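You operate a simulated robot arm through the tools that you are given. There is no shell and no other tool.

You are at the controls of a simulated two-armed robot. One attempt, no reset.

Task
Fill the chiller's water tank from the beaker to between MIN and MAX.
Fine: chiller off first; put the beaker back, shut the lid, then switch on again and leave it running. Set down upright: chiller beaker.

The check looks at the end state, three seconds after you hand in, the way a careful person would. Anything else that was tipped, shoved, dropped, spilled or broken makes it a failure. Lids that push on must go on centred and level and be pressed home; caps that screw on are set level and turned clockwise until they are tight.

Robot
Two 7-joint arms with two-finger parallel grippers on one trunk that stands fixed in place. Base frame: the origin is at the foot of the trunk, x ahead of it, y to its left, z up. Lengths are in cm, angles in degrees, forces in N, time in s.
The left shoulder is at [10.6, 17.1, 118.8], the right one opposite. With the tool pointing down near the work surface each hand reaches from about 38 to 88 cm from the base axis, measured 20 degrees to its own side. Payload 4.4 kg a hand.
Tool frame (each hand has its own): the origin (TCP) lies between the finger pads and is the grasp point; the fingertips stand 2.3 cm ahead of it; z points along the fingers, y is the line along which they close. Largest opening 9.4 cm; finger width 3.8, thickness 1; the body of the gripper, 5.4 by 9.6 cm, starts 3.9 cm behind the TCP.
Orientation is that of the tool frame in the base frame, as a unit quaternion [w, x, y, z]. With the fingers straight down and closing along the base's y, the tool's x points along the base's -x, its y along +y and its z along -z.

Tools
- The arms move only by the tool play_rows. It takes "left_deltas", "right_deltas" or both (then of equal length, played together; a hand with none holds still); each is a list of rows, each a list of 7 numbers: the turn, a rotation vector about the tool's x, y, z in degrees, then the shift along the tool's x, y, z in cm, then the gripper command, from -1 (shut) to 1 (fully open), values between in proportion. In form: [[ax, ay, az, x, y, z, hand], ...]. A call has 1 to 20 rows; each row shifts and turns the commanded pose from where the row before left it, along the tool's axes as they then stand. Rows are played at 5 a second. More than 5 cm and 8.6 degrees between two rows, or a gripper value outside its range, and nothing of the call is played. Where a pose cannot be reached the arm comes as near as it can. A force on the tool above 50 N (or 10 N above the force at the start of the call, whichever is more), or a blocked arm, ends the call early, and 0.2 s more pass. The fingers move at their own pace (about 7.2 cm/s each) and stop on an object; they squeeze with about 40 N. The grip force told is the motor's: it shows also when the fingers shut on nothing. Time passes only in rows, and 0.2 s behind the last, so rows that do not move let the fingers close. It gives the time, the measured TCP pose, the force on the tool (base axes), the opening and the grip force at its end, in the units of the frame above (readings bear some noise), with the torque about the TCP (base axes, N m) and any sound that the robot's microphone picked up.
- Cameras (640 x 400 px; columns grow to the right, rows downward): "scene" is now at [21.4, 3.1, 133.84]; the picture's right is [0.34, -0.94, 0.00], its down [-0.48, -0.17, -0.86] and it looks along [0.81, 0.29, -0.51] (base axes); focal length 214 px, centre (320, 200). "left" rides on the left gripper at [8.7, -1.6, -7.4] in its tool frame; the picture's right is [0.18, 0.98, 0.00], its down [-0.58, 0.11, -0.81] and it looks along [-0.79, 0.15, 0.59] (tool axes); focal length 243 px, centre (320, 200). "right" rides on the right gripper at [8.7, 1.6, -7.5] in its tool frame; the picture's right is [-0.18, 0.98, 0.00], its down [-0.58, -0.11, -0.81] and it looks along [-0.79, -0.15, 0.59] (tool axes); focal length 243 px, centre (320, 200). There is no depth. A picture from a camera that has moved, and an enlarged one, comes with that camera's place and axes in the base frame and with its lens.
- camera(camera): a new picture of that camera. No time passes.
- lift_body(by): slides the trunk up (or, below 0, down) by that many cm; the arms and the scene camera ride with it, the base frame stays. It gives what a move gives, with no picture.
- pan_tilt(pan, tilt): turns the head with the scene camera to pan (to the left, within 80 degrees either way) and tilt (down, from -29 to 69), counted from straight ahead of the robot. It gives what a move gives.
- zoom(camera, box): a new picture of the part [left, top, right, bottom] of that camera's present view, enlarged. No time passes.
- close_job(): hands the job in; it is judged then, once.

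Nothing tells you positions but the pictures and the camera data. Unless the task says otherwise, let go and move clear before handing in.

The tools are called as name(argument=value, ...) on one line, values as JSON. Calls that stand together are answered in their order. play_rows: Moves the arms, as the interface text tells. Its arguments: {"type":"object","properties":{"left_deltas":{"type":"array"},"right_deltas":{"type":"array"}},"required":[]} The other tools are called the same way: lift_body (by) slides the trunk up or down; pan_tilt (pan, tilt) turns the head that bears the scene camera; camera (camera) takes a picture; zoom (camera, box) takes an enlarged picture of a part of a camera's view; close_job () hands the job in.

At the start:

```text
clock: 0.0
left_position: [39.56, 32.97, 131.26]
left_ee_rot: [0.0, 0.0, 1.0, 0.0]
left_ft_force: [0.0, -0.7, -0.4]
left_moment: [0.01, -0.02, 0.01]
left_opening: 9.4
left_grip_force: 0.1
right_position: [45.92, 0.53, 130.89]
right_ee_rot: [0.001, 0.0, 1.0, 0.001]
right_ft_force: [-0.1, 0.1, -0.1]
right_moment: [0.02, 0.01, -0.01]
right_opening: 9.38
right_grip_force: 0.0
trunk travel left (down, up): [-20.0, 18.8]
head pan, tilt: [19.7, 30.4]
```

scene: 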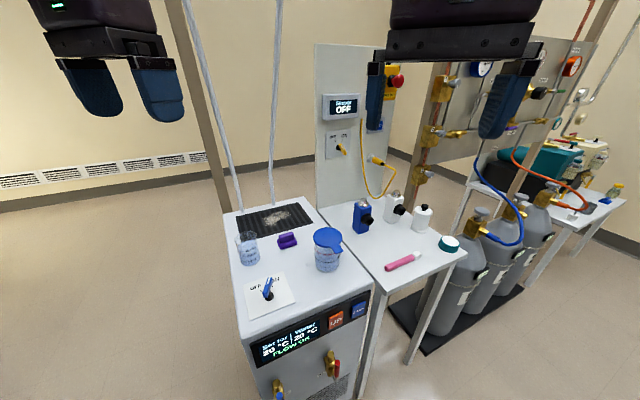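
right: 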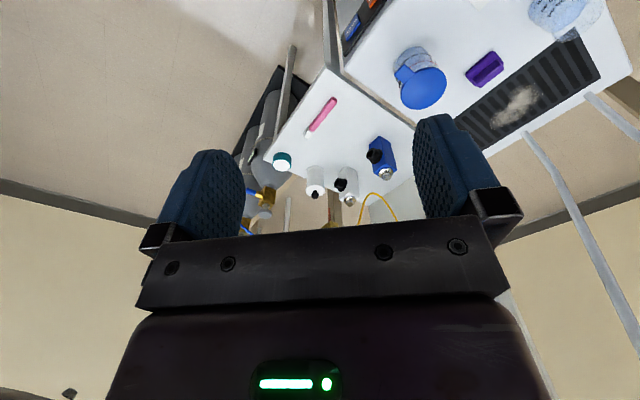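
left: 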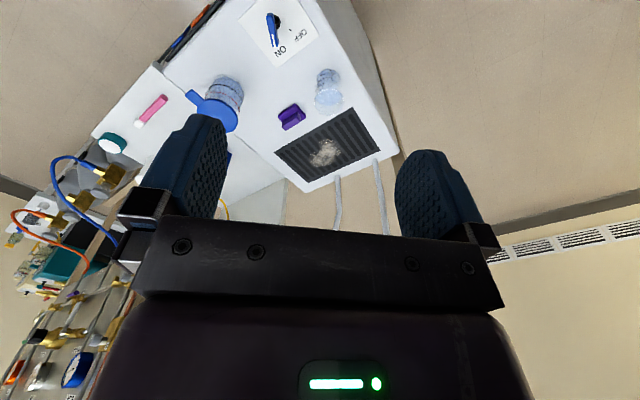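

I see the chiller on the left with an ON/OFF switch on top, two vessels, a purple thing and a dark grille, and a small table beside it. I'll look closer before moving.

zoom(camera="scene", box=[210, 180, 390, 310])

zoom(camera="scene", box=[230, 280, 390, 400])

zoom(camera="left", box=[160, 0, 400, 190])

zoom(camera="right", box=[260, 0, 640, 220])

zoom(camera="scene", box=[310, 60, 450, 200])

```text
3.08 times, centred on (300, 245) of scene
camera zoom: at [21.4, 3.1, 133.84], right [0.34, -0.94, 0.0], down [-0.48, -0.17, -0.86], along [0.81, 0.29, -0.51], focal length 660 px, centre (382, 62)
```

zoom: 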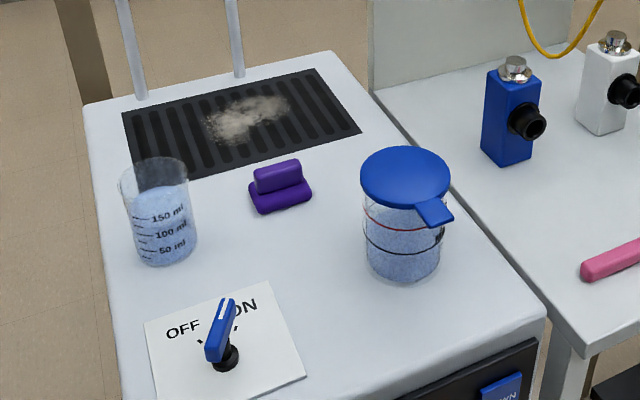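

```text
3.33 times, centred on (310, 340) of scene
camera zoom: at [21.4, 3.1, 133.84], right [0.34, -0.94, 0.0], down [-0.48, -0.17, -0.86], along [0.81, 0.29, -0.51], focal length 715 px, centre (353, -267)
```

zoom: 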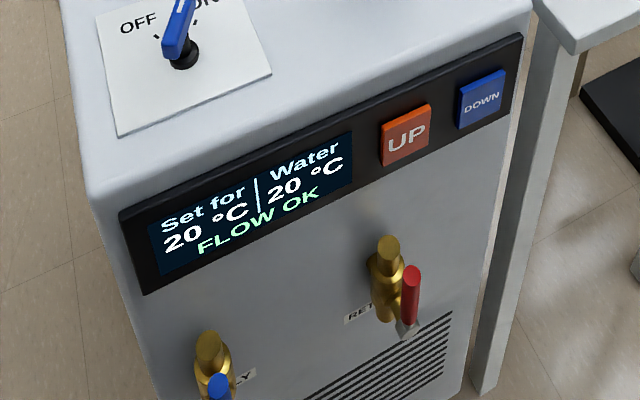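

```text
2.11 times, centred on (280, 95) of left
camera zoom: at [31.05, 31.35, 138.82], right [-0.19, 0.98, 0.0], down [0.58, 0.11, 0.81], along [0.79, 0.15, -0.59], focal length 511 px, centre (404, 421)
```

zoom: 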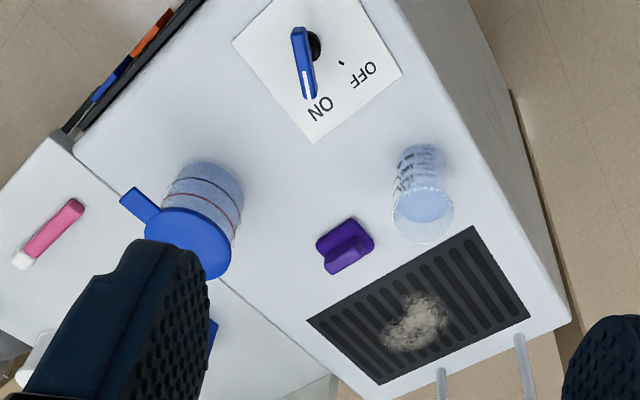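

```text
1.68 times, centred on (450, 110) of right
camera zoom: at [37.29, 2.09, 138.33], right [0.18, 0.98, 0.0], down [0.58, -0.11, 0.81], along [0.79, -0.15, -0.59], focal length 409 px, centre (101, 352)
```

zoom: 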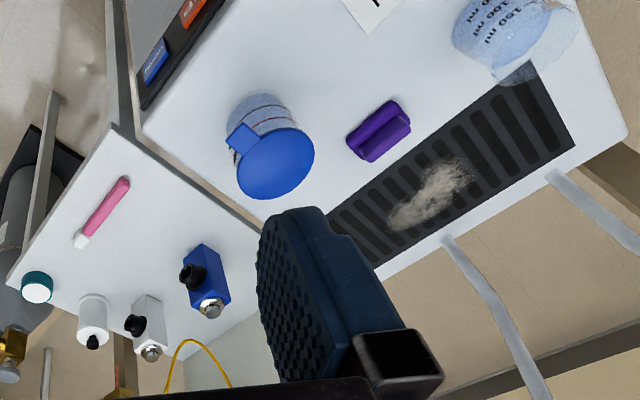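

```text
2.86 times, centred on (380, 130) of scene
camera zoom: at [21.4, 3.1, 133.84], right [0.34, -0.94, 0.0], down [-0.48, -0.17, -0.86], along [0.81, 0.29, -0.51], focal length 613 px, centre (149, 400)
```

zoom: 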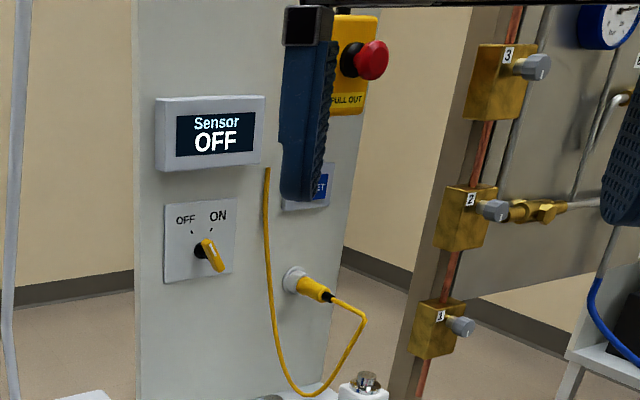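

The chiller top seems to be near z = 85.5, with the tank around (64, 16.5), the beaker near (58, 38) and the switch near (49, 26.5). I'll zoom tighter to read the tank marks, the lid and the switch.

zoom(camera="scene", box=[305, 215, 353, 275])

zoom(camera="scene", box=[230, 220, 290, 310])

zoom(camera="right", box=[380, 30, 460, 130])

zoom(camera="left", box=[240, 0, 320, 60])

```text
6.67 times, centred on (329, 245) of scene
camera zoom: at [21.4, 3.1, 133.84], right [0.34, -0.94, 0.0], down [-0.48, -0.17, -0.86], along [0.81, 0.29, -0.51], focal length 1430 px, centre (260, -100)
```

zoom: 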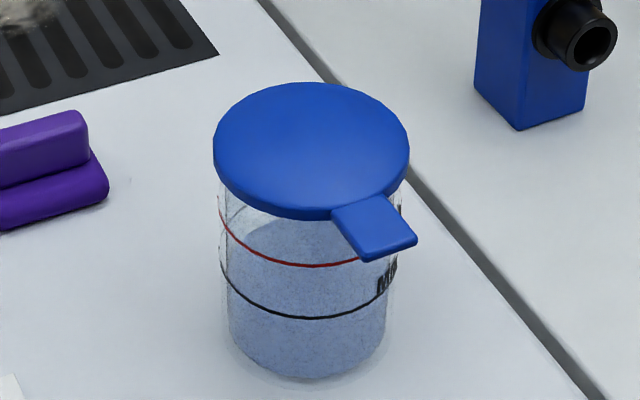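

```text
4.44 times, centred on (260, 265) of scene
camera zoom: at [21.4, 3.1, 133.84], right [0.34, -0.94, 0.0], down [-0.48, -0.17, -0.86], along [0.81, 0.29, -0.51], focal length 953 px, centre (587, -89)
```

zoom: 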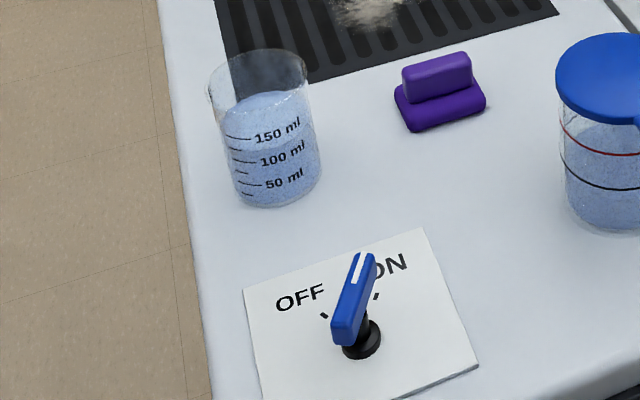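

```text
4.00 times, centred on (420, 80) of right
camera zoom: at [37.29, 2.09, 138.33], right [0.18, 0.98, 0.0], down [0.58, -0.11, 0.81], along [0.79, -0.15, -0.59], focal length 970 px, centre (-80, 680)
```

zoom: 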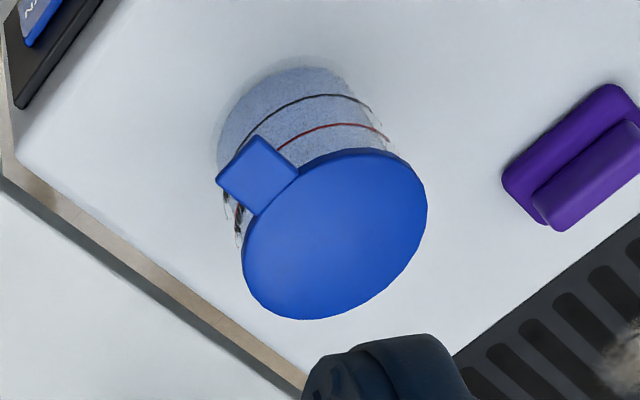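

```text
6.67 times, centred on (280, 30) of left
camera zoom: at [31.05, 31.35, 138.82], right [-0.19, 0.98, 0.0], down [0.58, 0.11, 0.81], along [0.79, 0.15, -0.59], focal length 1618 px, centre (587, 1333)
```

zoom: 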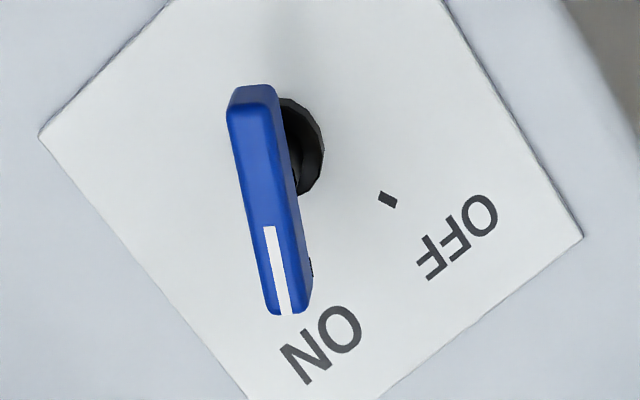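

The switch is a bar knob near (49, 26.4, 89.6), pointing to ON at about 15° yaw. OFF is at about 75°, and the chiller itself is yawed 45°. I'll bring the left hand above the switch, aligned with the bar.

play_rows(left_deltas=[[0, 0, 0, -1.6, -1.08, 3.5, -0.2], [0, 0, 0, -1.6, -1.08, 3.5, -0.2], [0, 0, 0, -1.6, -1.08, 3.5, -0.2], [0, 0, 0, -1.6, -1.08, 3.5, -0.2], [0, 0, 0, -1.6, -1.08, 3.5, -0.2], [0, 0, 0, -1.6, -1.1, 3.5, -0.2], [0, 0, -7.5, 0, 0, 0, -0.2], [0, 0, -7.5, 0, 0, 0, -0.2], [0, 0, 0, 0, 0, 0, -0.2]])

camera(camera="left")

camera(camera="scene")

```text
clock: 2.0
left_position: [49.31, 26.55, 110.43]
left_ee_rot: [0.0, -0.131, 0.991, -0.001]
left_ft_force: [-0.4, -0.2, -0.3]
left_moment: [0.0, 0.0, 0.03]
left_opening: 3.76
left_grip_force: 0.0
right_position: [46.0, 0.56, 130.98]
right_ee_rot: [0.002, 0.001, 1.0, 0.001]
right_ft_force: [-0.4, 0.2, 0.0]
right_moment: [-0.03, 0.03, -0.02]
right_opening: 9.37
right_grip_force: 0.0
trunk travel left (down, up): [-20.0, 18.8]
head pan, tilt: [19.7, 30.4]
```

```text
taken
camera left: at [41.42, 22.68, 117.74], right [-0.43, 0.9, 0.0], down [0.53, 0.26, 0.81], along [0.73, 0.35, -0.59], focal length 243 px, centre (320, 200)
```

left: 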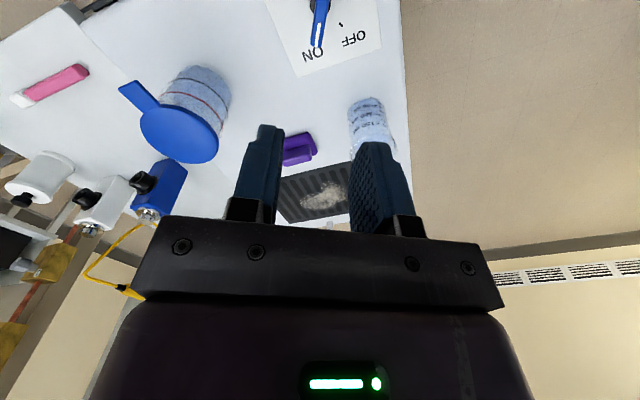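

```text
taken
camera scene: at [21.37, 3.1, 133.85], right [0.34, -0.94, 0.0], down [-0.48, -0.17, -0.86], along [0.81, 0.29, -0.51], focal length 214 px, centre (320, 200)
```

scene: 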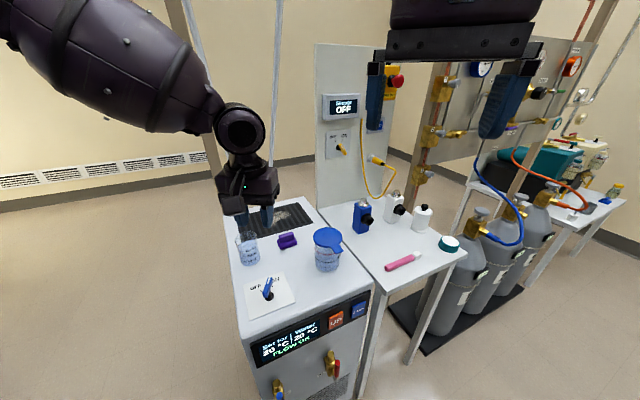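

The left hand is above the switch. I'll check the switch's position from this new viewpoint, and look at the tank lid again.

zoom(camera="left", box=[260, 0, 400, 80])

zoom(camera="left", box=[110, 50, 250, 180])

```text
4.57 times, centred on (330, 40) of left
camera zoom: at [41.42, 22.68, 117.74], right [-0.43, 0.9, 0.0], down [0.53, 0.26, 0.81], along [0.73, 0.35, -0.59], focal length 1109 px, centre (274, 931)
```

zoom: 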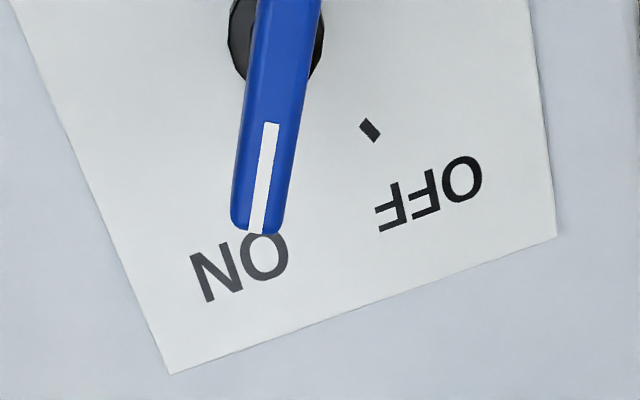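

```text
3.08 times, centred on (180, 115) of left
camera zoom: at [41.42, 22.68, 117.74], right [-0.43, 0.9, 0.0], down [0.53, 0.26, 0.81], along [0.73, 0.35, -0.59], focal length 746 px, centre (751, 462)
```

zoom: 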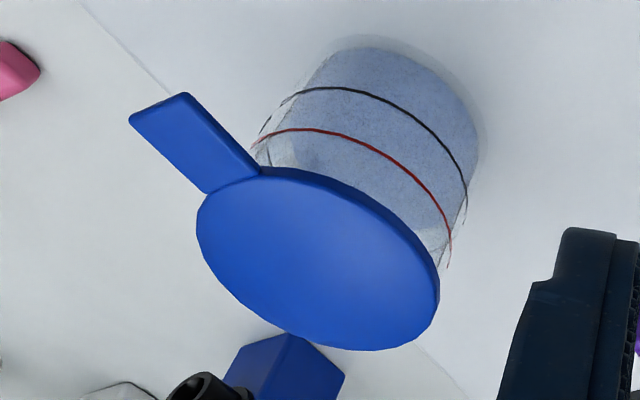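

The bar position checks out. I'll descend and close on the bar.

play_rows(left_deltas=[[0, 0, 0, 0.2, -0.1, 4.5, -0.2], [0, 0, 0, 0, 0, 4.5, -0.2], [0, 0, 0, 0, 0, 4.5, -0.2], [0, 0, 0, 0, 0, 4, -0.2], [0, 0, 0, 0, 0, 2, -0.2], [0, 0, 0, 0, 0, 1.4, -0.2], [0, 0, 0, 0, 0, 0, -0.2]])

zoom(camera="scene", box=[220, 220, 340, 320])

camera(camera="left")

```text
clock: 3.6
left_position: [48.91, 26.61, 90.08]
left_ee_rot: [0.001, -0.131, 0.991, 0.0]
left_ft_force: [-0.1, 0.7, 0.2]
left_moment: [0.03, 0.01, 0.01]
left_opening: 3.75
left_grip_force: 0.1
left hand out of reach, approached as far as the arm can: row 6
right_position: [45.98, 0.48, 130.91]
right_ee_rot: [0.002, 0.0, 1.0, 0.001]
right_ft_force: [0.2, 0.1, 0.3]
right_moment: [0.06, 0.02, 0.02]
right_opening: 9.37
right_grip_force: 0.1
trunk travel left (down, up): [-20.0, 18.8]
head pan, tilt: [19.7, 30.4]
```

```text
4.00 times, centred on (280, 270) of scene
camera zoom: at [21.39, 3.09, 133.85], right [0.34, -0.94, 0.0], down [-0.48, -0.17, -0.86], along [0.81, 0.29, -0.51], focal length 858 px, centre (480, -80)
```

zoom: 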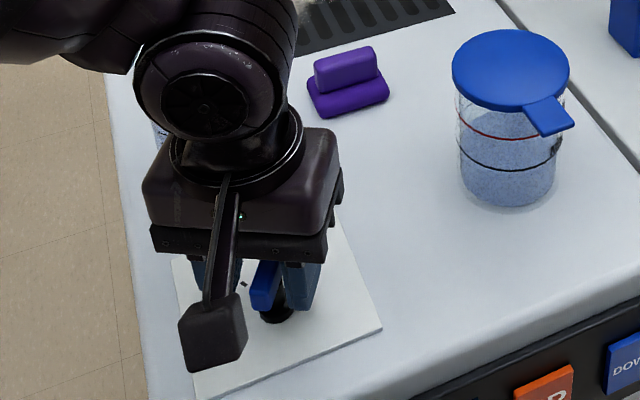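

```text
taken
camera left: at [40.87, 22.94, 97.51], right [-0.43, 0.9, 0.0], down [0.53, 0.26, 0.81], along [0.73, 0.35, -0.59], focal length 243 px, centre (320, 200)
```

left: 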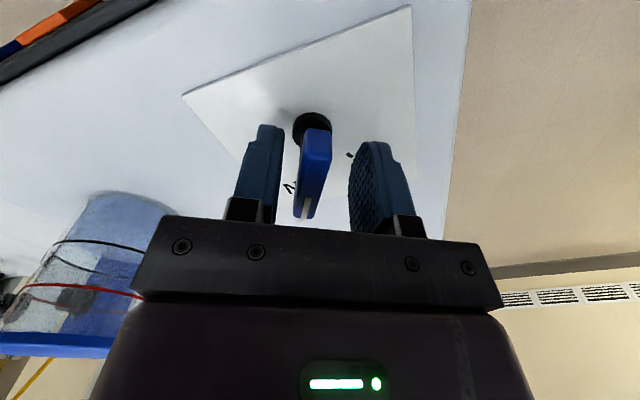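

The bar sits between the fingers, but the arm is at the edge of its reach. I'll raise the hand and lower the trunk for more room. From here I can also zoom in on the tank level.

zoom(camera="left", box=[0, 160, 190, 360])

play_rows(left_deltas=[[0, 0, 0, 0, 0, -2, -0.2], [0, 0, 0, 0, 0, -4, -0.2], [0, 0, 0, 0, 0, -4, -0.2], [0, 0, 0, 0, 0, -2, -0.2]])

lift_body(by=-10)

camera(camera="scene")

```text
2.00 times, centred on (95, 260) of left
camera zoom: at [40.87, 22.94, 97.51], right [-0.43, 0.9, 0.0], down [0.53, 0.26, 0.81], along [0.73, 0.35, -0.59], focal length 485 px, centre (770, 80)
```

zoom: 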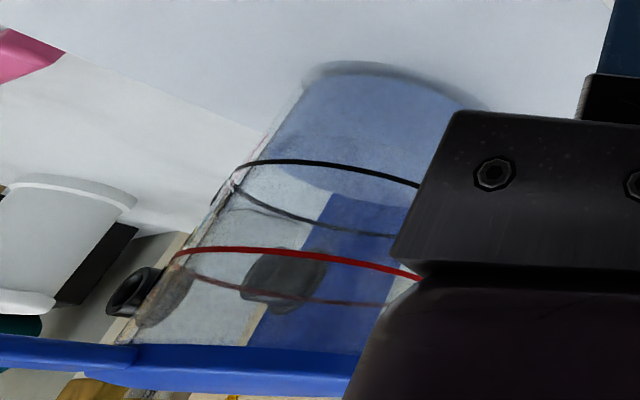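

```text
clock: 4.6
left_position: [48.69, 26.74, 102.27]
left_ee_rot: [0.001, -0.131, 0.991, 0.0]
left_ft_force: [0.5, -0.3, 0.2]
left_moment: [0.02, 0.02, 0.0]
left_opening: 3.77
left_grip_force: 0.0
right_position: [45.96, 0.58, 130.86]
right_ee_rot: [0.001, 0.0, 1.0, 0.001]
right_ft_force: [0.0, 0.3, 0.8]
right_moment: [0.04, 0.01, 0.02]
right_opening: 9.4
right_grip_force: 0.1
trunk travel left (down, up): [-20.0, 18.8]
head pan, tilt: [19.7, 30.4]
```

```text
clock: 5.9
left_position: [48.72, 26.75, 92.3]
left_ee_rot: [0.002, -0.132, 0.991, -0.001]
left_ft_force: [-0.5, 0.2, 1.0]
left_moment: [0.03, -0.02, -0.01]
left_opening: 3.77
left_grip_force: 0.1
right_position: [45.61, 0.43, 121.09]
right_ee_rot: [0.003, 0.0, 1.0, 0.001]
right_ft_force: [-0.8, -0.2, 0.1]
right_moment: [-0.01, -0.06, 0.01]
right_opening: 9.42
right_grip_force: 0.1
trunk travel left (down, up): [-10.0, 28.8]
head pan, tilt: [19.7, 30.4]
```

```text
taken
camera scene: at [31.22, 3.09, 122.12], right [0.34, -0.94, 0.0], down [-0.47, -0.17, -0.86], along [0.81, 0.29, -0.5], focal length 214 px, centre (320, 200)
```

scene: 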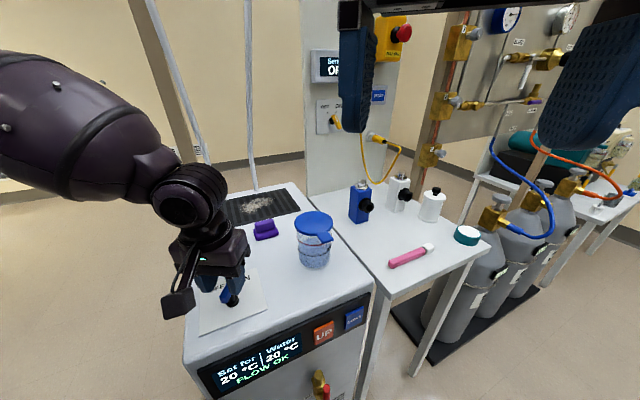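

The tank water sits just below the MIN line. Now I'll go down on the switch bar and grip it.

play_rows(left_deltas=[[0, 0, 0, -0.28, -0.4, 1.4, -0.2], [0, 0, 0, 0, 0, 1.4, -0.2], [0, 0, 0, 0, 0, 0, -0.2]])

camera(camera="left")

zoom(camera="scene", box=[150, 180, 350, 320])

```text
clock: 6.7
left_position: [49.15, 26.38, 89.27]
left_ee_rot: [0.0, -0.132, 0.991, 0.0]
left_ft_force: [0.0, 0.0, 0.3]
left_moment: [0.02, -0.04, 0.02]
left_opening: 3.76
left_grip_force: 0.0
right_position: [45.92, 0.37, 120.91]
right_ee_rot: [0.001, 0.0, 1.0, 0.001]
right_ft_force: [0.4, 0.3, -0.3]
right_moment: [0.0, 0.02, -0.03]
right_opening: 9.4
right_grip_force: 0.0
trunk travel left (down, up): [-10.0, 28.8]
head pan, tilt: [19.7, 30.4]
```

```text
taken
camera left: at [41.29, 22.69, 96.72], right [-0.43, 0.9, 0.0], down [0.53, 0.26, 0.81], along [0.73, 0.35, -0.59], focal length 243 px, centre (320, 200)
```

left: 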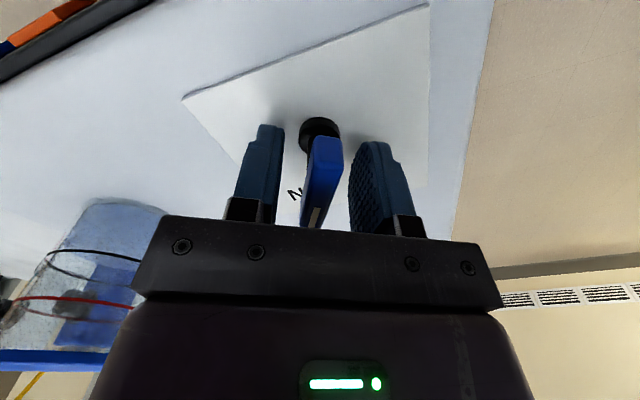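

```text
2.86 times, centred on (250, 250) of scene
camera zoom: at [31.4, 3.1, 122.03], right [0.34, -0.94, 0.0], down [-0.48, -0.17, -0.86], along [0.81, 0.29, -0.51], focal length 613 px, centre (520, 57)
```

zoom: 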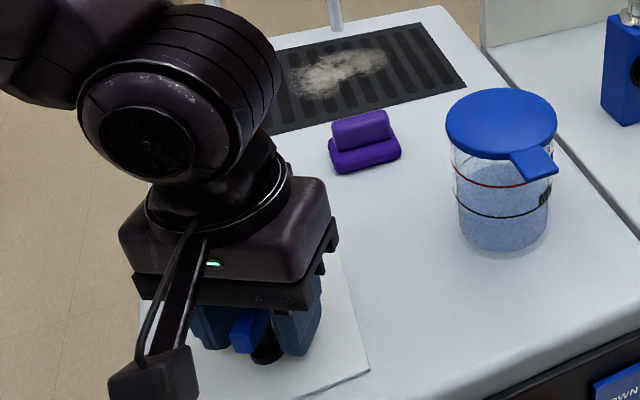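

The bar is between the fingers, so I'll close and then turn it 60° counter-clockwise to OFF.

play_rows(left_deltas=[[0, 0, 0, 0, 0, 0, -0.6], [0, 0, 0, 0, 0, 0, -1], [0, 0, 0, 0, 0, 0, -1], [0, 0, 0, 0, 0, 0, -1]])

play_rows(left_deltas=[[0, 0, -6, 0, 0, 0, -1], [0, 0, -6, 0, 0, 0, -1], [0, 0, -6, 0, 0, 0, -1], [0, 0, -6, 0, 0, 0, -1], [0, 0, -6, 0, 0, 0, -1], [0, 0, -6, 0, 0, 0, -1], [0, 0, -6, 0, 0, 0, -1], [0, 0, -6, 0, 0, 0, -1], [0, 0, -6, 0, 0, 0, -1], [0, 0, -6, 0, 0, 0, -1], [0, 0, 0, 0, 0, 0, -1]])

camera(camera="scene")

camera(camera="left")

```text
clock: 7.7
left_position: [49.25, 26.29, 89.44]
left_ee_rot: [0.001, -0.131, 0.991, 0.0]
left_ft_force: [4.3, -12.6, 5.2]
left_moment: [0.03, -0.18, 0.0]
left_opening: 1.18
left_grip_force: 44.5
right_position: [45.91, 0.31, 121.0]
right_ee_rot: [0.002, 0.0, 1.0, 0.001]
right_ft_force: [-0.4, 0.0, 0.2]
right_moment: [0.02, 0.03, 0.0]
right_opening: 9.4
right_grip_force: 0.1
trunk travel left (down, up): [-10.0, 28.8]
head pan, tilt: [19.7, 30.4]
```

```text
clock: 10.1
left_position: [48.9, 26.62, 89.48]
left_ee_rot: [0.0, -0.611, 0.792, 0.0]
left_ft_force: [-21.9, 24.8, 15.5]
left_moment: [0.34, -0.25, -0.29]
left_opening: 1.17
left_grip_force: 44.6
right_position: [45.69, 0.75, 120.98]
right_ee_rot: [0.003, 0.0, 1.0, 0.0]
right_ft_force: [-0.3, 0.6, -0.5]
right_moment: [0.02, 0.01, 0.01]
right_opening: 9.42
right_grip_force: 0.0
trunk travel left (down, up): [-10.0, 28.8]
head pan, tilt: [19.7, 30.4]
```

```text
taken
camera scene: at [31.13, 3.26, 122.1], right [0.34, -0.94, 0.0], down [-0.47, -0.17, -0.86], along [0.81, 0.29, -0.5], focal length 214 px, centre (320, 200)
```

scene: 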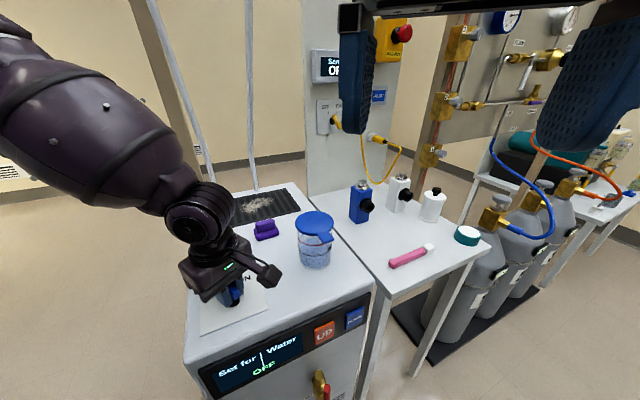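

```text
taken
camera left: at [48.27, 17.93, 96.79], right [-1.0, 0.07, 0.0], down [0.04, 0.59, 0.81], along [0.06, 0.8, -0.59], focal length 243 px, centre (320, 200)
```

left: 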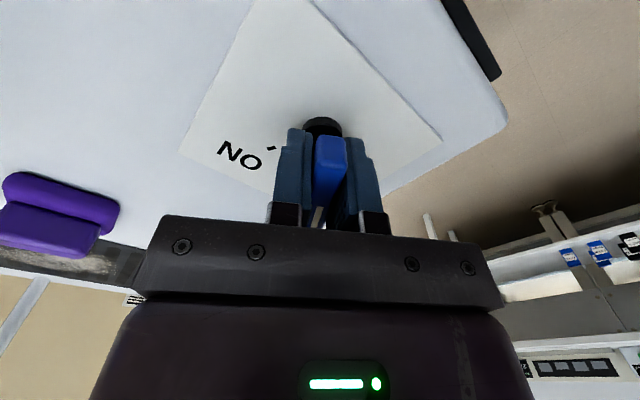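

The display now reads OFF. I'll release the switch, raise the left hand, and bring the right hand round so its camera can see the tank lid and any hinge from the right side.

play_rows(left_deltas=[[0, 0, 0, 0, 0, 0, -0.6], [0, 0, 0, 0, 0, 0, -0.1], [0, 0, 0, 0, 0, 0, -0.1], [0, 0, 0, 0, 0, -3, -0.1], [0, 0, 0, 0, 0, -4, -0.1], [0, 0, 0, 0, 0, -4, -0.1], [0, 0, 0, 0, 0, -4, -0.1], [0, 0, 7.5, 0, 0, 0, -0.1], [0, 0, 7.5, 0, 0, 0, -0.1], [0, 0, 7.5, 0, 0, 0, -0.1], [0, 0, 7.5, 0, 0, 0, -0.1], [0, 0, 7.5, 0, 0, 0, -0.1], [0, 0, 7.5, 0, 0, 0, -0.1], [0, 0, 7.5, 0, 0, 0, -0.1], [0, 0, 7.5, 0, 0, 0, -0.1], [0, 0, 7.5, 0, 0, 0, -0.1], [0, 0, 7.5, 0, 0, 0, -0.1], [0, 0, 0, 2.5, 2, 0, -0.1], [0, 0, 0, 2.5, 2, 0, -0.1], [0, 0, 0, 2.5, 2, 0, -0.1]], right_deltas=[[0, 0, 0, 0, 0, 0, 0.5], [0, 0, 0, -4, 0, 0, 0.5], [0, 0, 0, -4, 0, 0, 0.5], [0, 0, 0, -4, 0, 1, 0.5], [0, 0, 0, -4, 0, 2, 0.5], [0, 0, 0, -4, 1, 3, 0.5], [0, 0, -7.5, 0, 0, 0, 0.5], [0, 0, -7.5, 0, 0, 0, 0.5], [0, 0, -7.5, 0, 0, 0, 0.5], [0, 0, -7.5, 0, 0, 0, 0.5], [0, 0, -7.5, 0, 0, 0, 0.5], [0, 0, -7.5, 0, 0, 0, 0.5], [0, 0, -7.5, 0, 0, 0, 0.5], [0, 0, -7.5, 0, 0, 0, 0.5], [0, 0, -7.5, 0, 0, 0, 0.5], [0, 0, -7.5, 0, 0, 0, 0.5], [0, 0, -7.5, 0, 0, 0, 0.5], [0, 0, -7.5, 0, 0, 0, 0.5], [0, 0, 0, 0, 0, 0, 0.5], [0, 0, 0, 0, 0, 0, 0.5]])

camera(camera="right")

camera(camera="scene")

camera(camera="left")

```text
refused: row 6 steps farther than a row can; nothing moved
```

```text
taken
camera right: at [36.99, 2.26, 128.43], right [0.18, 0.98, 0.0], down [0.58, -0.11, 0.81], along [0.8, -0.15, -0.59], focal length 243 px, centre (320, 200)
```

right: 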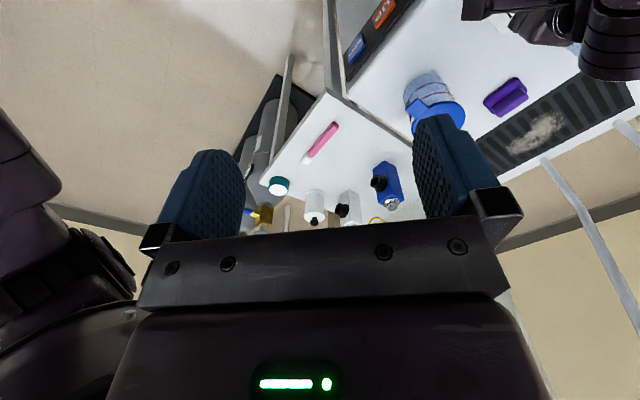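

```text
taken
camera scene: at [31.13, 3.26, 122.1], right [0.34, -0.94, 0.0], down [-0.47, -0.17, -0.86], along [0.81, 0.29, -0.5], focal length 214 px, centre (320, 200)
```

scene: 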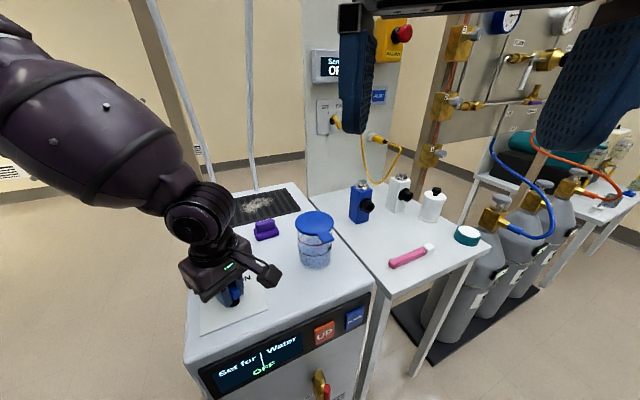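

```text
taken
camera left: at [48.27, 17.93, 96.79], right [-1.0, 0.07, 0.0], down [0.04, 0.59, 0.81], along [0.06, 0.8, -0.59], focal length 243 px, centre (320, 200)
```

left: 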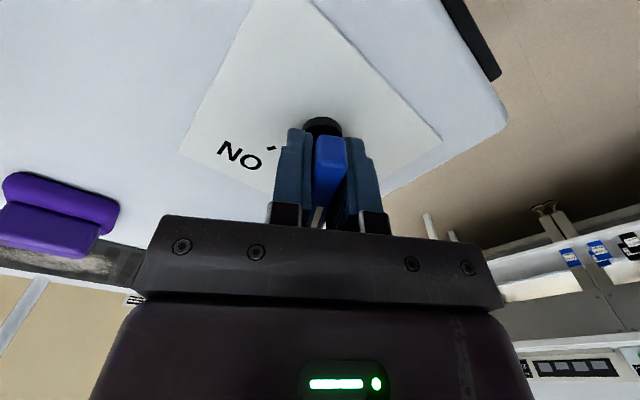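

That call was refused because one step was too long, so nothing moved. I'll replay it with the step shortened.

play_rows(left_deltas=[[0, 0, 0, 0, 0, 0, -0.6], [0, 0, 0, 0, 0, 0, -0.1], [0, 0, 0, 0, 0, 0, -0.1], [0, 0, 0, 0, 0, -3, -0.1], [0, 0, 0, 0, 0, -4, -0.1], [0, 0, 0, 0, 0, -4, -0.1], [0, 0, 0, 0, 0, -4, -0.1], [0, 0, 7.5, 0, 0, 0, -0.1], [0, 0, 7.5, 0, 0, 0, -0.1], [0, 0, 7.5, 0, 0, 0, -0.1], [0, 0, 7.5, 0, 0, 0, -0.1], [0, 0, 7.5, 0, 0, 0, -0.1], [0, 0, 7.5, 0, 0, 0, -0.1], [0, 0, 7.5, 0, 0, 0, -0.1], [0, 0, 7.5, 0, 0, 0, -0.1], [0, 0, 7.5, 0, 0, 0, -0.1], [0, 0, 7.5, 0, 0, 0, -0.1], [0, 0, 0, 2.5, 2, 0, -0.1], [0, 0, 0, 2.5, 2, 0, -0.1], [0, 0, 0, 2.5, 2, 0, -0.1]], right_deltas=[[0, 0, 0, 0, 0, 0, 0.5], [0, 0, 0, -4, 0, 0, 0.5], [0, 0, 0, -4, 0, 0, 0.5], [0, 0, 0, -4, 0, 1, 0.5], [0, 0, 0, -4, 0, 2, 0.5], [0, 0, 0, -4, 1, 2.5, 0.5], [0, 0, -7.5, 0, 0, 0, 0.5], [0, 0, -7.5, 0, 0, 0, 0.5], [0, 0, -7.5, 0, 0, 0, 0.5], [0, 0, -7.5, 0, 0, 0, 0.5], [0, 0, -7.5, 0, 0, 0, 0.5], [0, 0, -7.5, 0, 0, 0, 0.5], [0, 0, -7.5, 0, 0, 0, 0.5], [0, 0, -7.5, 0, 0, 0, 0.5], [0, 0, -7.5, 0, 0, 0, 0.5], [0, 0, -7.5, 0, 0, 0, 0.5], [0, 0, -7.5, 0, 0, 0, 0.5], [0, 0, -7.5, 0, 0, 0, 0.5], [0, 0, 0, 0, 0, 0, 0.5], [0, 0, 0, 0, 0, 0, 0.5]])

camera(camera="right")

camera(camera="scene")

camera(camera="left")

```text
clock: 14.5
left_position: [43.83, 30.27, 108.46]
left_ee_rot: [0.1, 0.035, 0.994, -0.024]
left_ft_force: [0.7, 0.2, -0.6]
left_moment: [0.0, -0.03, 0.01]
left_opening: 4.25
left_grip_force: 0.0
left hand out of reach, approached as far as the arm can: row 20
right_position: [57.6, 2.66, 114.22]
right_ee_rot: [0.001, -0.706, 0.708, 0.0]
right_ft_force: [0.0, -0.2, -0.2]
right_moment: [0.0, 0.03, 0.03]
right_opening: 7.05
right_grip_force: 0.1
right hand out of reach, approached as far as the arm can: row 16, 17, 18
trunk travel left (down, up): [-10.0, 28.8]
head pan, tilt: [19.7, 30.4]
stopped in row 20 (left hand): the arm was blocked; the commanded pose is now the measured one
```

```text
taken
camera right: at [55.96, -5.95, 121.66], right [-0.98, 0.19, 0.0], down [0.11, 0.58, 0.81], along [0.15, 0.79, -0.59], focal length 243 px, centre (320, 200)
```

right: 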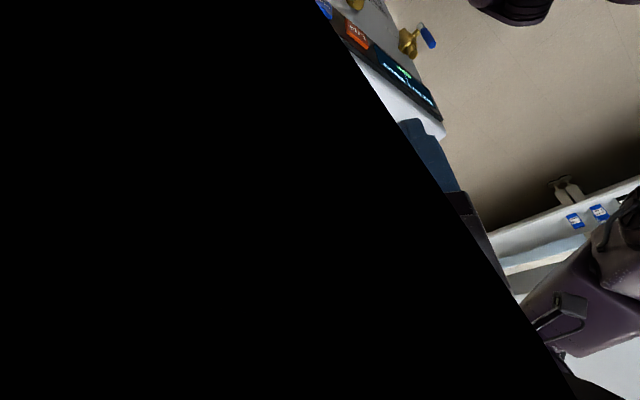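

```text
taken
camera scene: at [31.45, 3.08, 122.01], right [0.34, -0.94, 0.0], down [-0.48, -0.17, -0.86], along [0.81, 0.29, -0.51], focal length 214 px, centre (320, 200)
```

scene: 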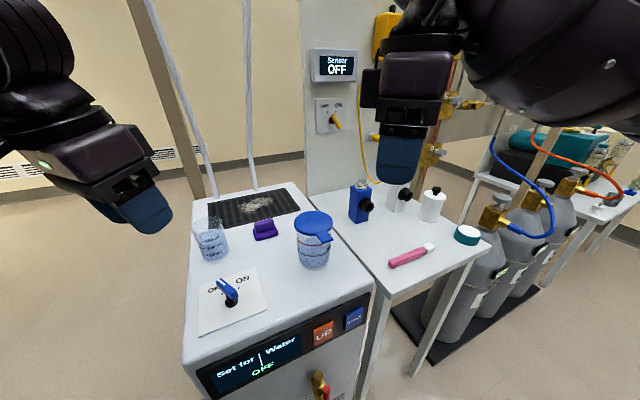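

```text
taken
camera left: at [33.95, 29.74, 114.08], right [-0.11, 0.99, -0.08], down [0.42, 0.11, 0.9], along [0.9, 0.06, -0.43], focal length 243 px, centre (320, 200)
```

left: 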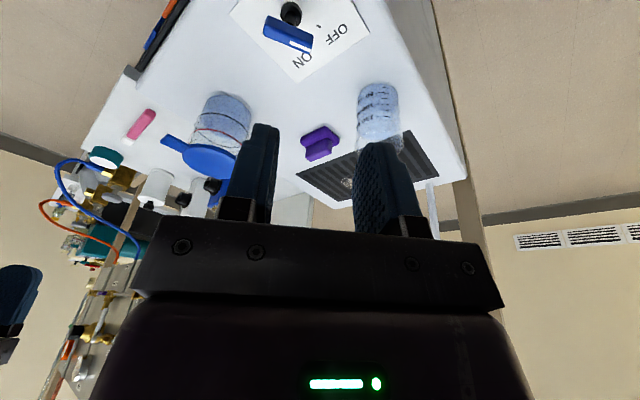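

The display still reads OFF, but the left arm was blocked near its inner reach and the right camera is hidden by its own arm. I'll check the switch and the tank up close.

zoom(camera="scene", box=[180, 200, 350, 320])

zoom(camera="scene", box=[285, 200, 345, 280])

zoom(camera="left", box=[150, 70, 260, 210])

zoom(camera="left", box=[230, 0, 380, 90])

```text
3.33 times, centred on (265, 260) of scene
camera zoom: at [31.45, 3.08, 122.01], right [0.34, -0.94, 0.0], down [-0.48, -0.17, -0.86], along [0.81, 0.29, -0.51], focal length 715 px, centre (503, 0)
```

zoom: 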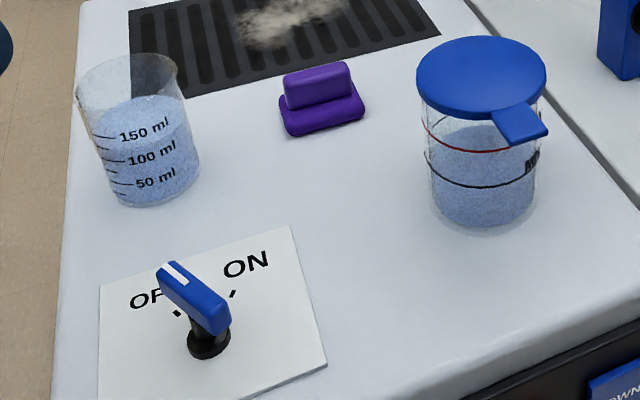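

```text
5.00 times, centred on (315, 240) of scene
camera zoom: at [31.45, 3.08, 122.01], right [0.34, -0.94, 0.0], down [-0.48, -0.17, -0.86], along [0.81, 0.29, -0.51], focal length 1072 px, centre (345, 0)
```

zoom: 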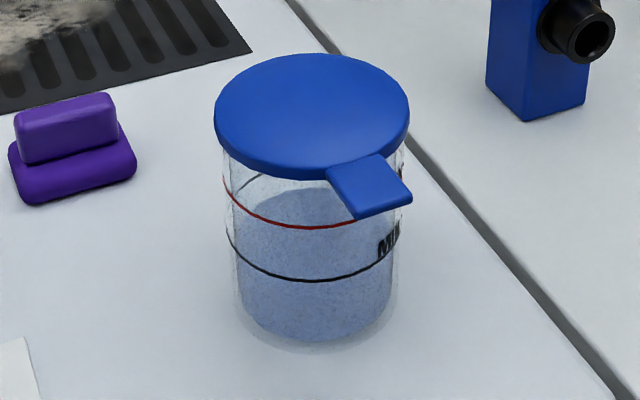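

```text
2.86 times, centred on (205, 140) of left
camera zoom: at [33.95, 29.74, 114.08], right [-0.11, 0.99, -0.08], down [0.42, 0.11, 0.9], along [0.9, 0.06, -0.43], focal length 693 px, centre (649, 371)
```

zoom: 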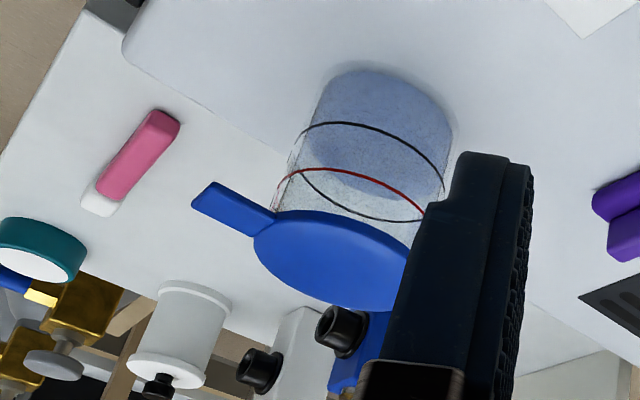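

```text
4.27 times, centred on (305, 45) of left
camera zoom: at [33.95, 29.74, 114.08], right [-0.11, 0.99, -0.08], down [0.42, 0.11, 0.9], along [0.9, 0.06, -0.43], focal length 1035 px, centre (384, 861)
```

zoom: 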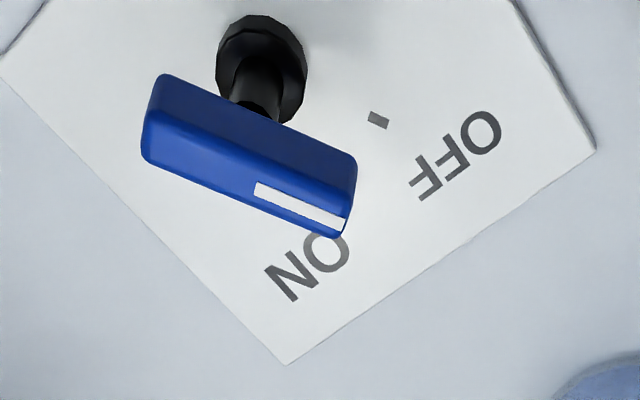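

The lever is at OFF, but I can't tell yet whether the lid is hinged. I'll reposition the left hand to look at the tank from its left and back side.

play_rows(left_deltas=[[0, 0, 0, -2, 0, 0, -1], [-1.4, 5.7, -2, 0, 0, 0, -1], [-1.4, 5.7, -2, 0, 0, 0, -1], [0, 0, 0, -3, 2, 0, -1], [0, 0, 0, -2, 2, 0, -1], [0, 0, 7.5, 0, 0, 0, -1], [0, 0, 7.5, 0, 0, 0, -1], [0, 0, 7.5, 0, 0, 0, -1], [0, 0, 7.5, 0, 0, 0, -1], [0, 0, 7.5, 0, 0, 0, -1], [0, 0, 7.5, 0, 0, 0, -1], [0, 0, 7.5, 0, 0, 0, -1], [0, 0, 7.5, 0, 0, 0, -1], [0, 0, 7.5, 0, 0, 0, -1], [0, 0, 7.5, 0, 0, 0, -1], [0, 0, 7.5, 0, 0, 0, -1], [0, 0, 7.5, 0, 0, 0, -1], [0, 0, 0, 0, 0, 0, -1]])

camera(camera="left")

camera(camera="scene")

```text
clock: 18.3
left_position: [50.94, 34.22, 108.95]
left_ee_rot: [0.0, 0.708, 0.707, 0.001]
left_ft_force: [-0.3, 0.4, -0.5]
left_moment: [0.0, -0.03, 0.01]
left_opening: 0.0
left_grip_force: 40.3
right_position: [57.62, 2.66, 114.37]
right_ee_rot: [0.002, -0.705, 0.709, -0.001]
right_ft_force: [-0.4, 0.4, -0.6]
right_moment: [0.02, 0.01, 0.02]
right_opening: 7.03
right_grip_force: 0.0
trunk travel left (down, up): [-10.0, 28.8]
head pan, tilt: [19.7, 30.4]
```

```text
taken
camera left: at [49.26, 42.96, 116.34], right [0.98, 0.18, 0.0], down [0.11, -0.58, 0.81], along [0.15, -0.79, -0.59], focal length 243 px, centre (320, 200)
```

left: 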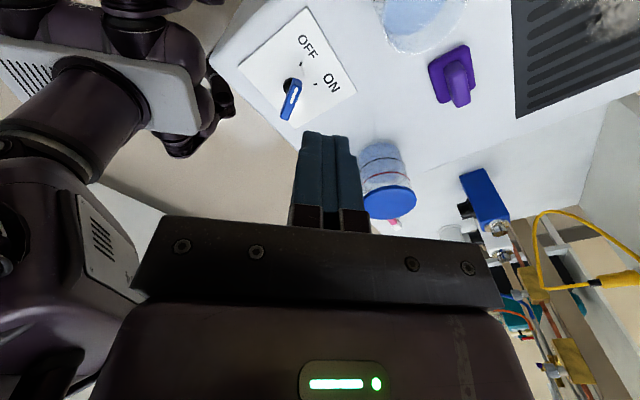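

```text
taken
camera scene: at [31.41, 3.1, 122.02], right [0.34, -0.94, 0.0], down [-0.48, -0.17, -0.86], along [0.81, 0.29, -0.51], focal length 214 px, centre (320, 200)
```

scene: 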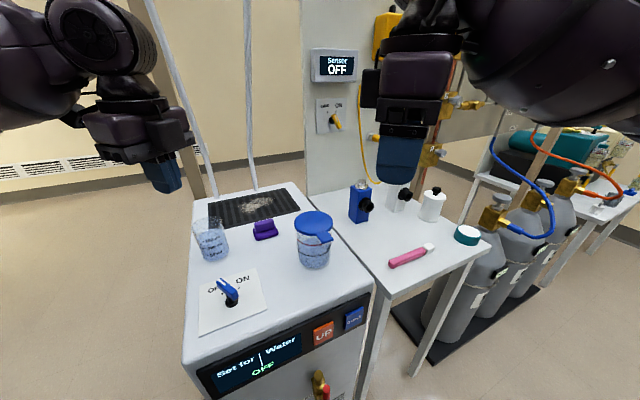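

zoom(camera="left", box=[340, 120, 440, 240])

zoom(camera="left", box=[360, 0, 480, 80])

```text
3.33 times, centred on (390, 180) of left
camera zoom: at [49.26, 42.96, 116.34], right [0.98, 0.18, 0.0], down [0.11, -0.58, 0.81], along [0.15, -0.79, -0.59], focal length 809 px, centre (87, 267)
```

zoom: 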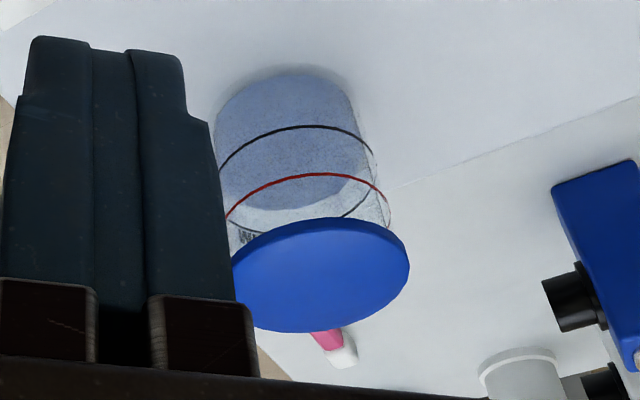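

```text
5.00 times, centred on (420, 40) of left
camera zoom: at [49.26, 42.96, 116.34], right [0.98, 0.18, 0.0], down [0.11, -0.58, 0.81], along [0.15, -0.79, -0.59], focal length 1213 px, centre (-180, 1000)
```

zoom: 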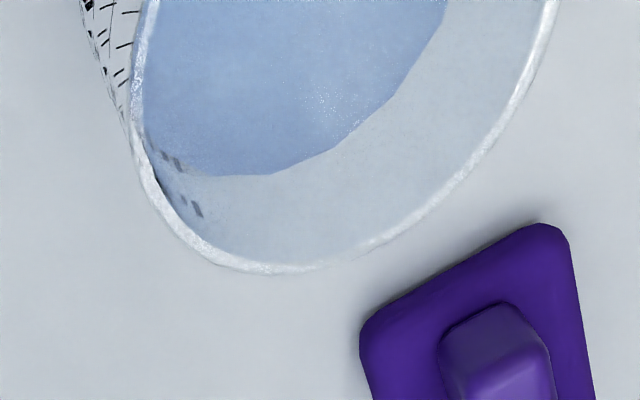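

No hinge is visible, but the lid has a tab on its front edge (ending about (60, 11.7), z about 95.8), so it may be hinged at the back. I'll put the right hand above the tab with its closing axis across it.

play_rows(right_deltas=[[0, 0, 7.5, 0, 0, 0, 0.06], [0, 0, 7.5, 0, 0, 0, 0.06], [0, 0, 7.5, 0, 0, 0, 0.06], [0, 0, 7.5, 0, 0, 0, 0.06], [0, 0, 7.5, 0, 0, 0, 0.06], [0, 0, 7.5, 0, 0, 0, 0.06], [0, 0, 0, -2.08, 1.26, 2.35, 0.06], [0, 0, 0, -2.08, 1.26, 2.35, 0.06], [0, 0, 0, -2.08, 1.26, 2.35, 0.06], [0, 0, 0, -2.08, 1.25, 2.35, 0.06], [0, 0, 0, 0, 0, 0, 0.06]])

camera(camera="right")

camera(camera="scene")

camera(camera="left")

```text
clock: 20.7
left_position: [50.68, 34.15, 109.01]
left_ee_rot: [0.001, 0.707, 0.707, 0.001]
left_ft_force: [0.3, 0.6, 0.5]
left_moment: [-0.01, -0.01, -0.02]
left_opening: 0.0
left_grip_force: 39.5
right_position: [60.08, 12.02, 104.92]
right_ee_rot: [0.002, -0.381, 0.925, 0.0]
right_ft_force: [-0.5, 0.4, -0.2]
right_moment: [-0.04, -0.03, 0.01]
right_opening: 4.95
right_grip_force: 0.0
trunk travel left (down, up): [-10.0, 28.8]
head pan, tilt: [19.7, 30.4]
```

```text
taken
camera right: at [52.75, 7.08, 112.29], right [-0.56, 0.83, 0.0], down [0.49, 0.33, 0.81], along [0.67, 0.45, -0.59], focal length 243 px, centre (320, 200)
```

right: 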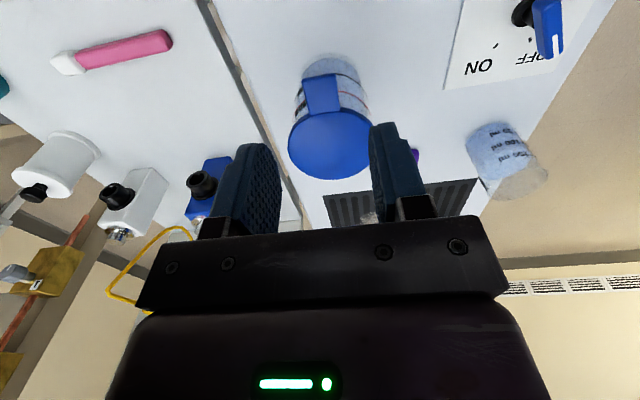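

```text
taken
camera scene: at [31.38, 3.1, 122.04], right [0.34, -0.94, 0.0], down [-0.48, -0.17, -0.86], along [0.81, 0.29, -0.51], focal length 214 px, centre (320, 200)
```

scene: 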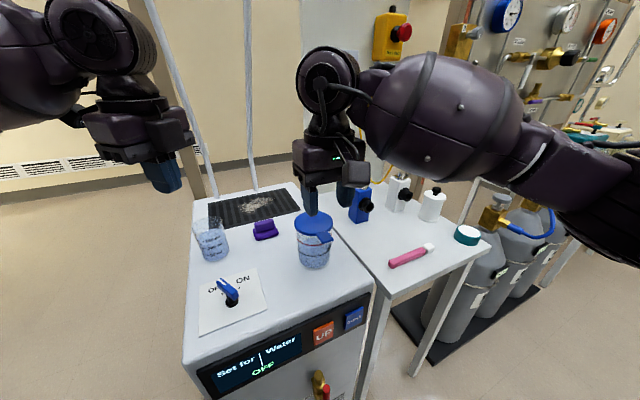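

```text
taken
camera left: at [49.21, 42.96, 116.38], right [0.98, 0.18, 0.0], down [0.11, -0.58, 0.81], along [0.15, -0.79, -0.59], focal length 243 px, centre (320, 200)
```

left: 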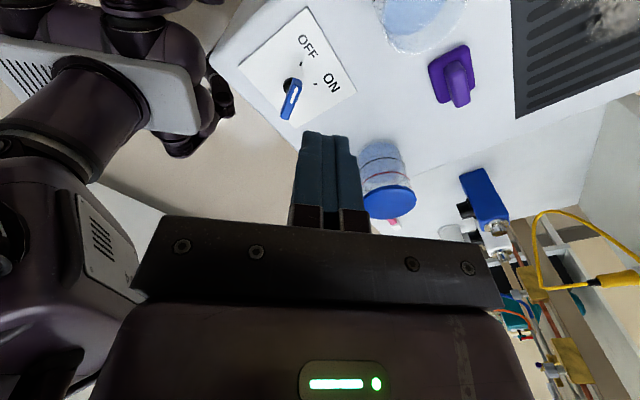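

The tab is between the fingers in the right camera's view. I'll zoom in to check the alignment before going down.

zoom(camera="right", box=[230, 40, 430, 190])

zoom(camera="scene", box=[270, 130, 390, 280])

```text
2.67 times, centred on (330, 115) of right
camera zoom: at [52.75, 7.08, 112.29], right [-0.56, 0.83, 0.0], down [0.49, 0.33, 0.81], along [0.67, 0.45, -0.59], focal length 647 px, centre (293, 427)
```

zoom: 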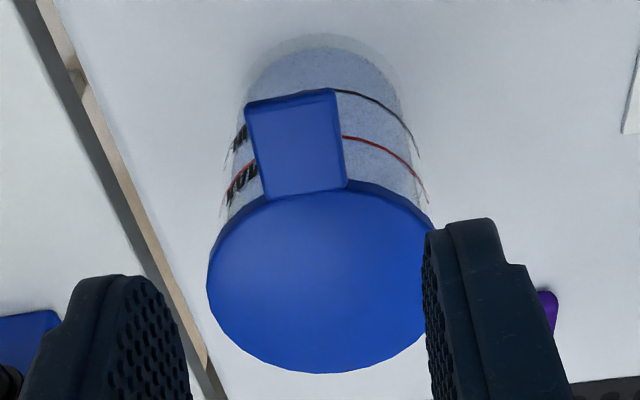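

```text
2.67 times, centred on (330, 205) of scene
camera zoom: at [31.38, 3.1, 122.04], right [0.34, -0.94, 0.0], down [-0.48, -0.17, -0.86], along [0.81, 0.29, -0.51], focal length 572 px, centre (293, 187)
```

zoom: 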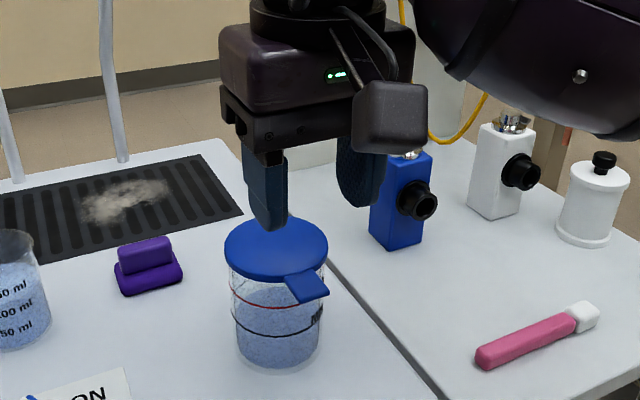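

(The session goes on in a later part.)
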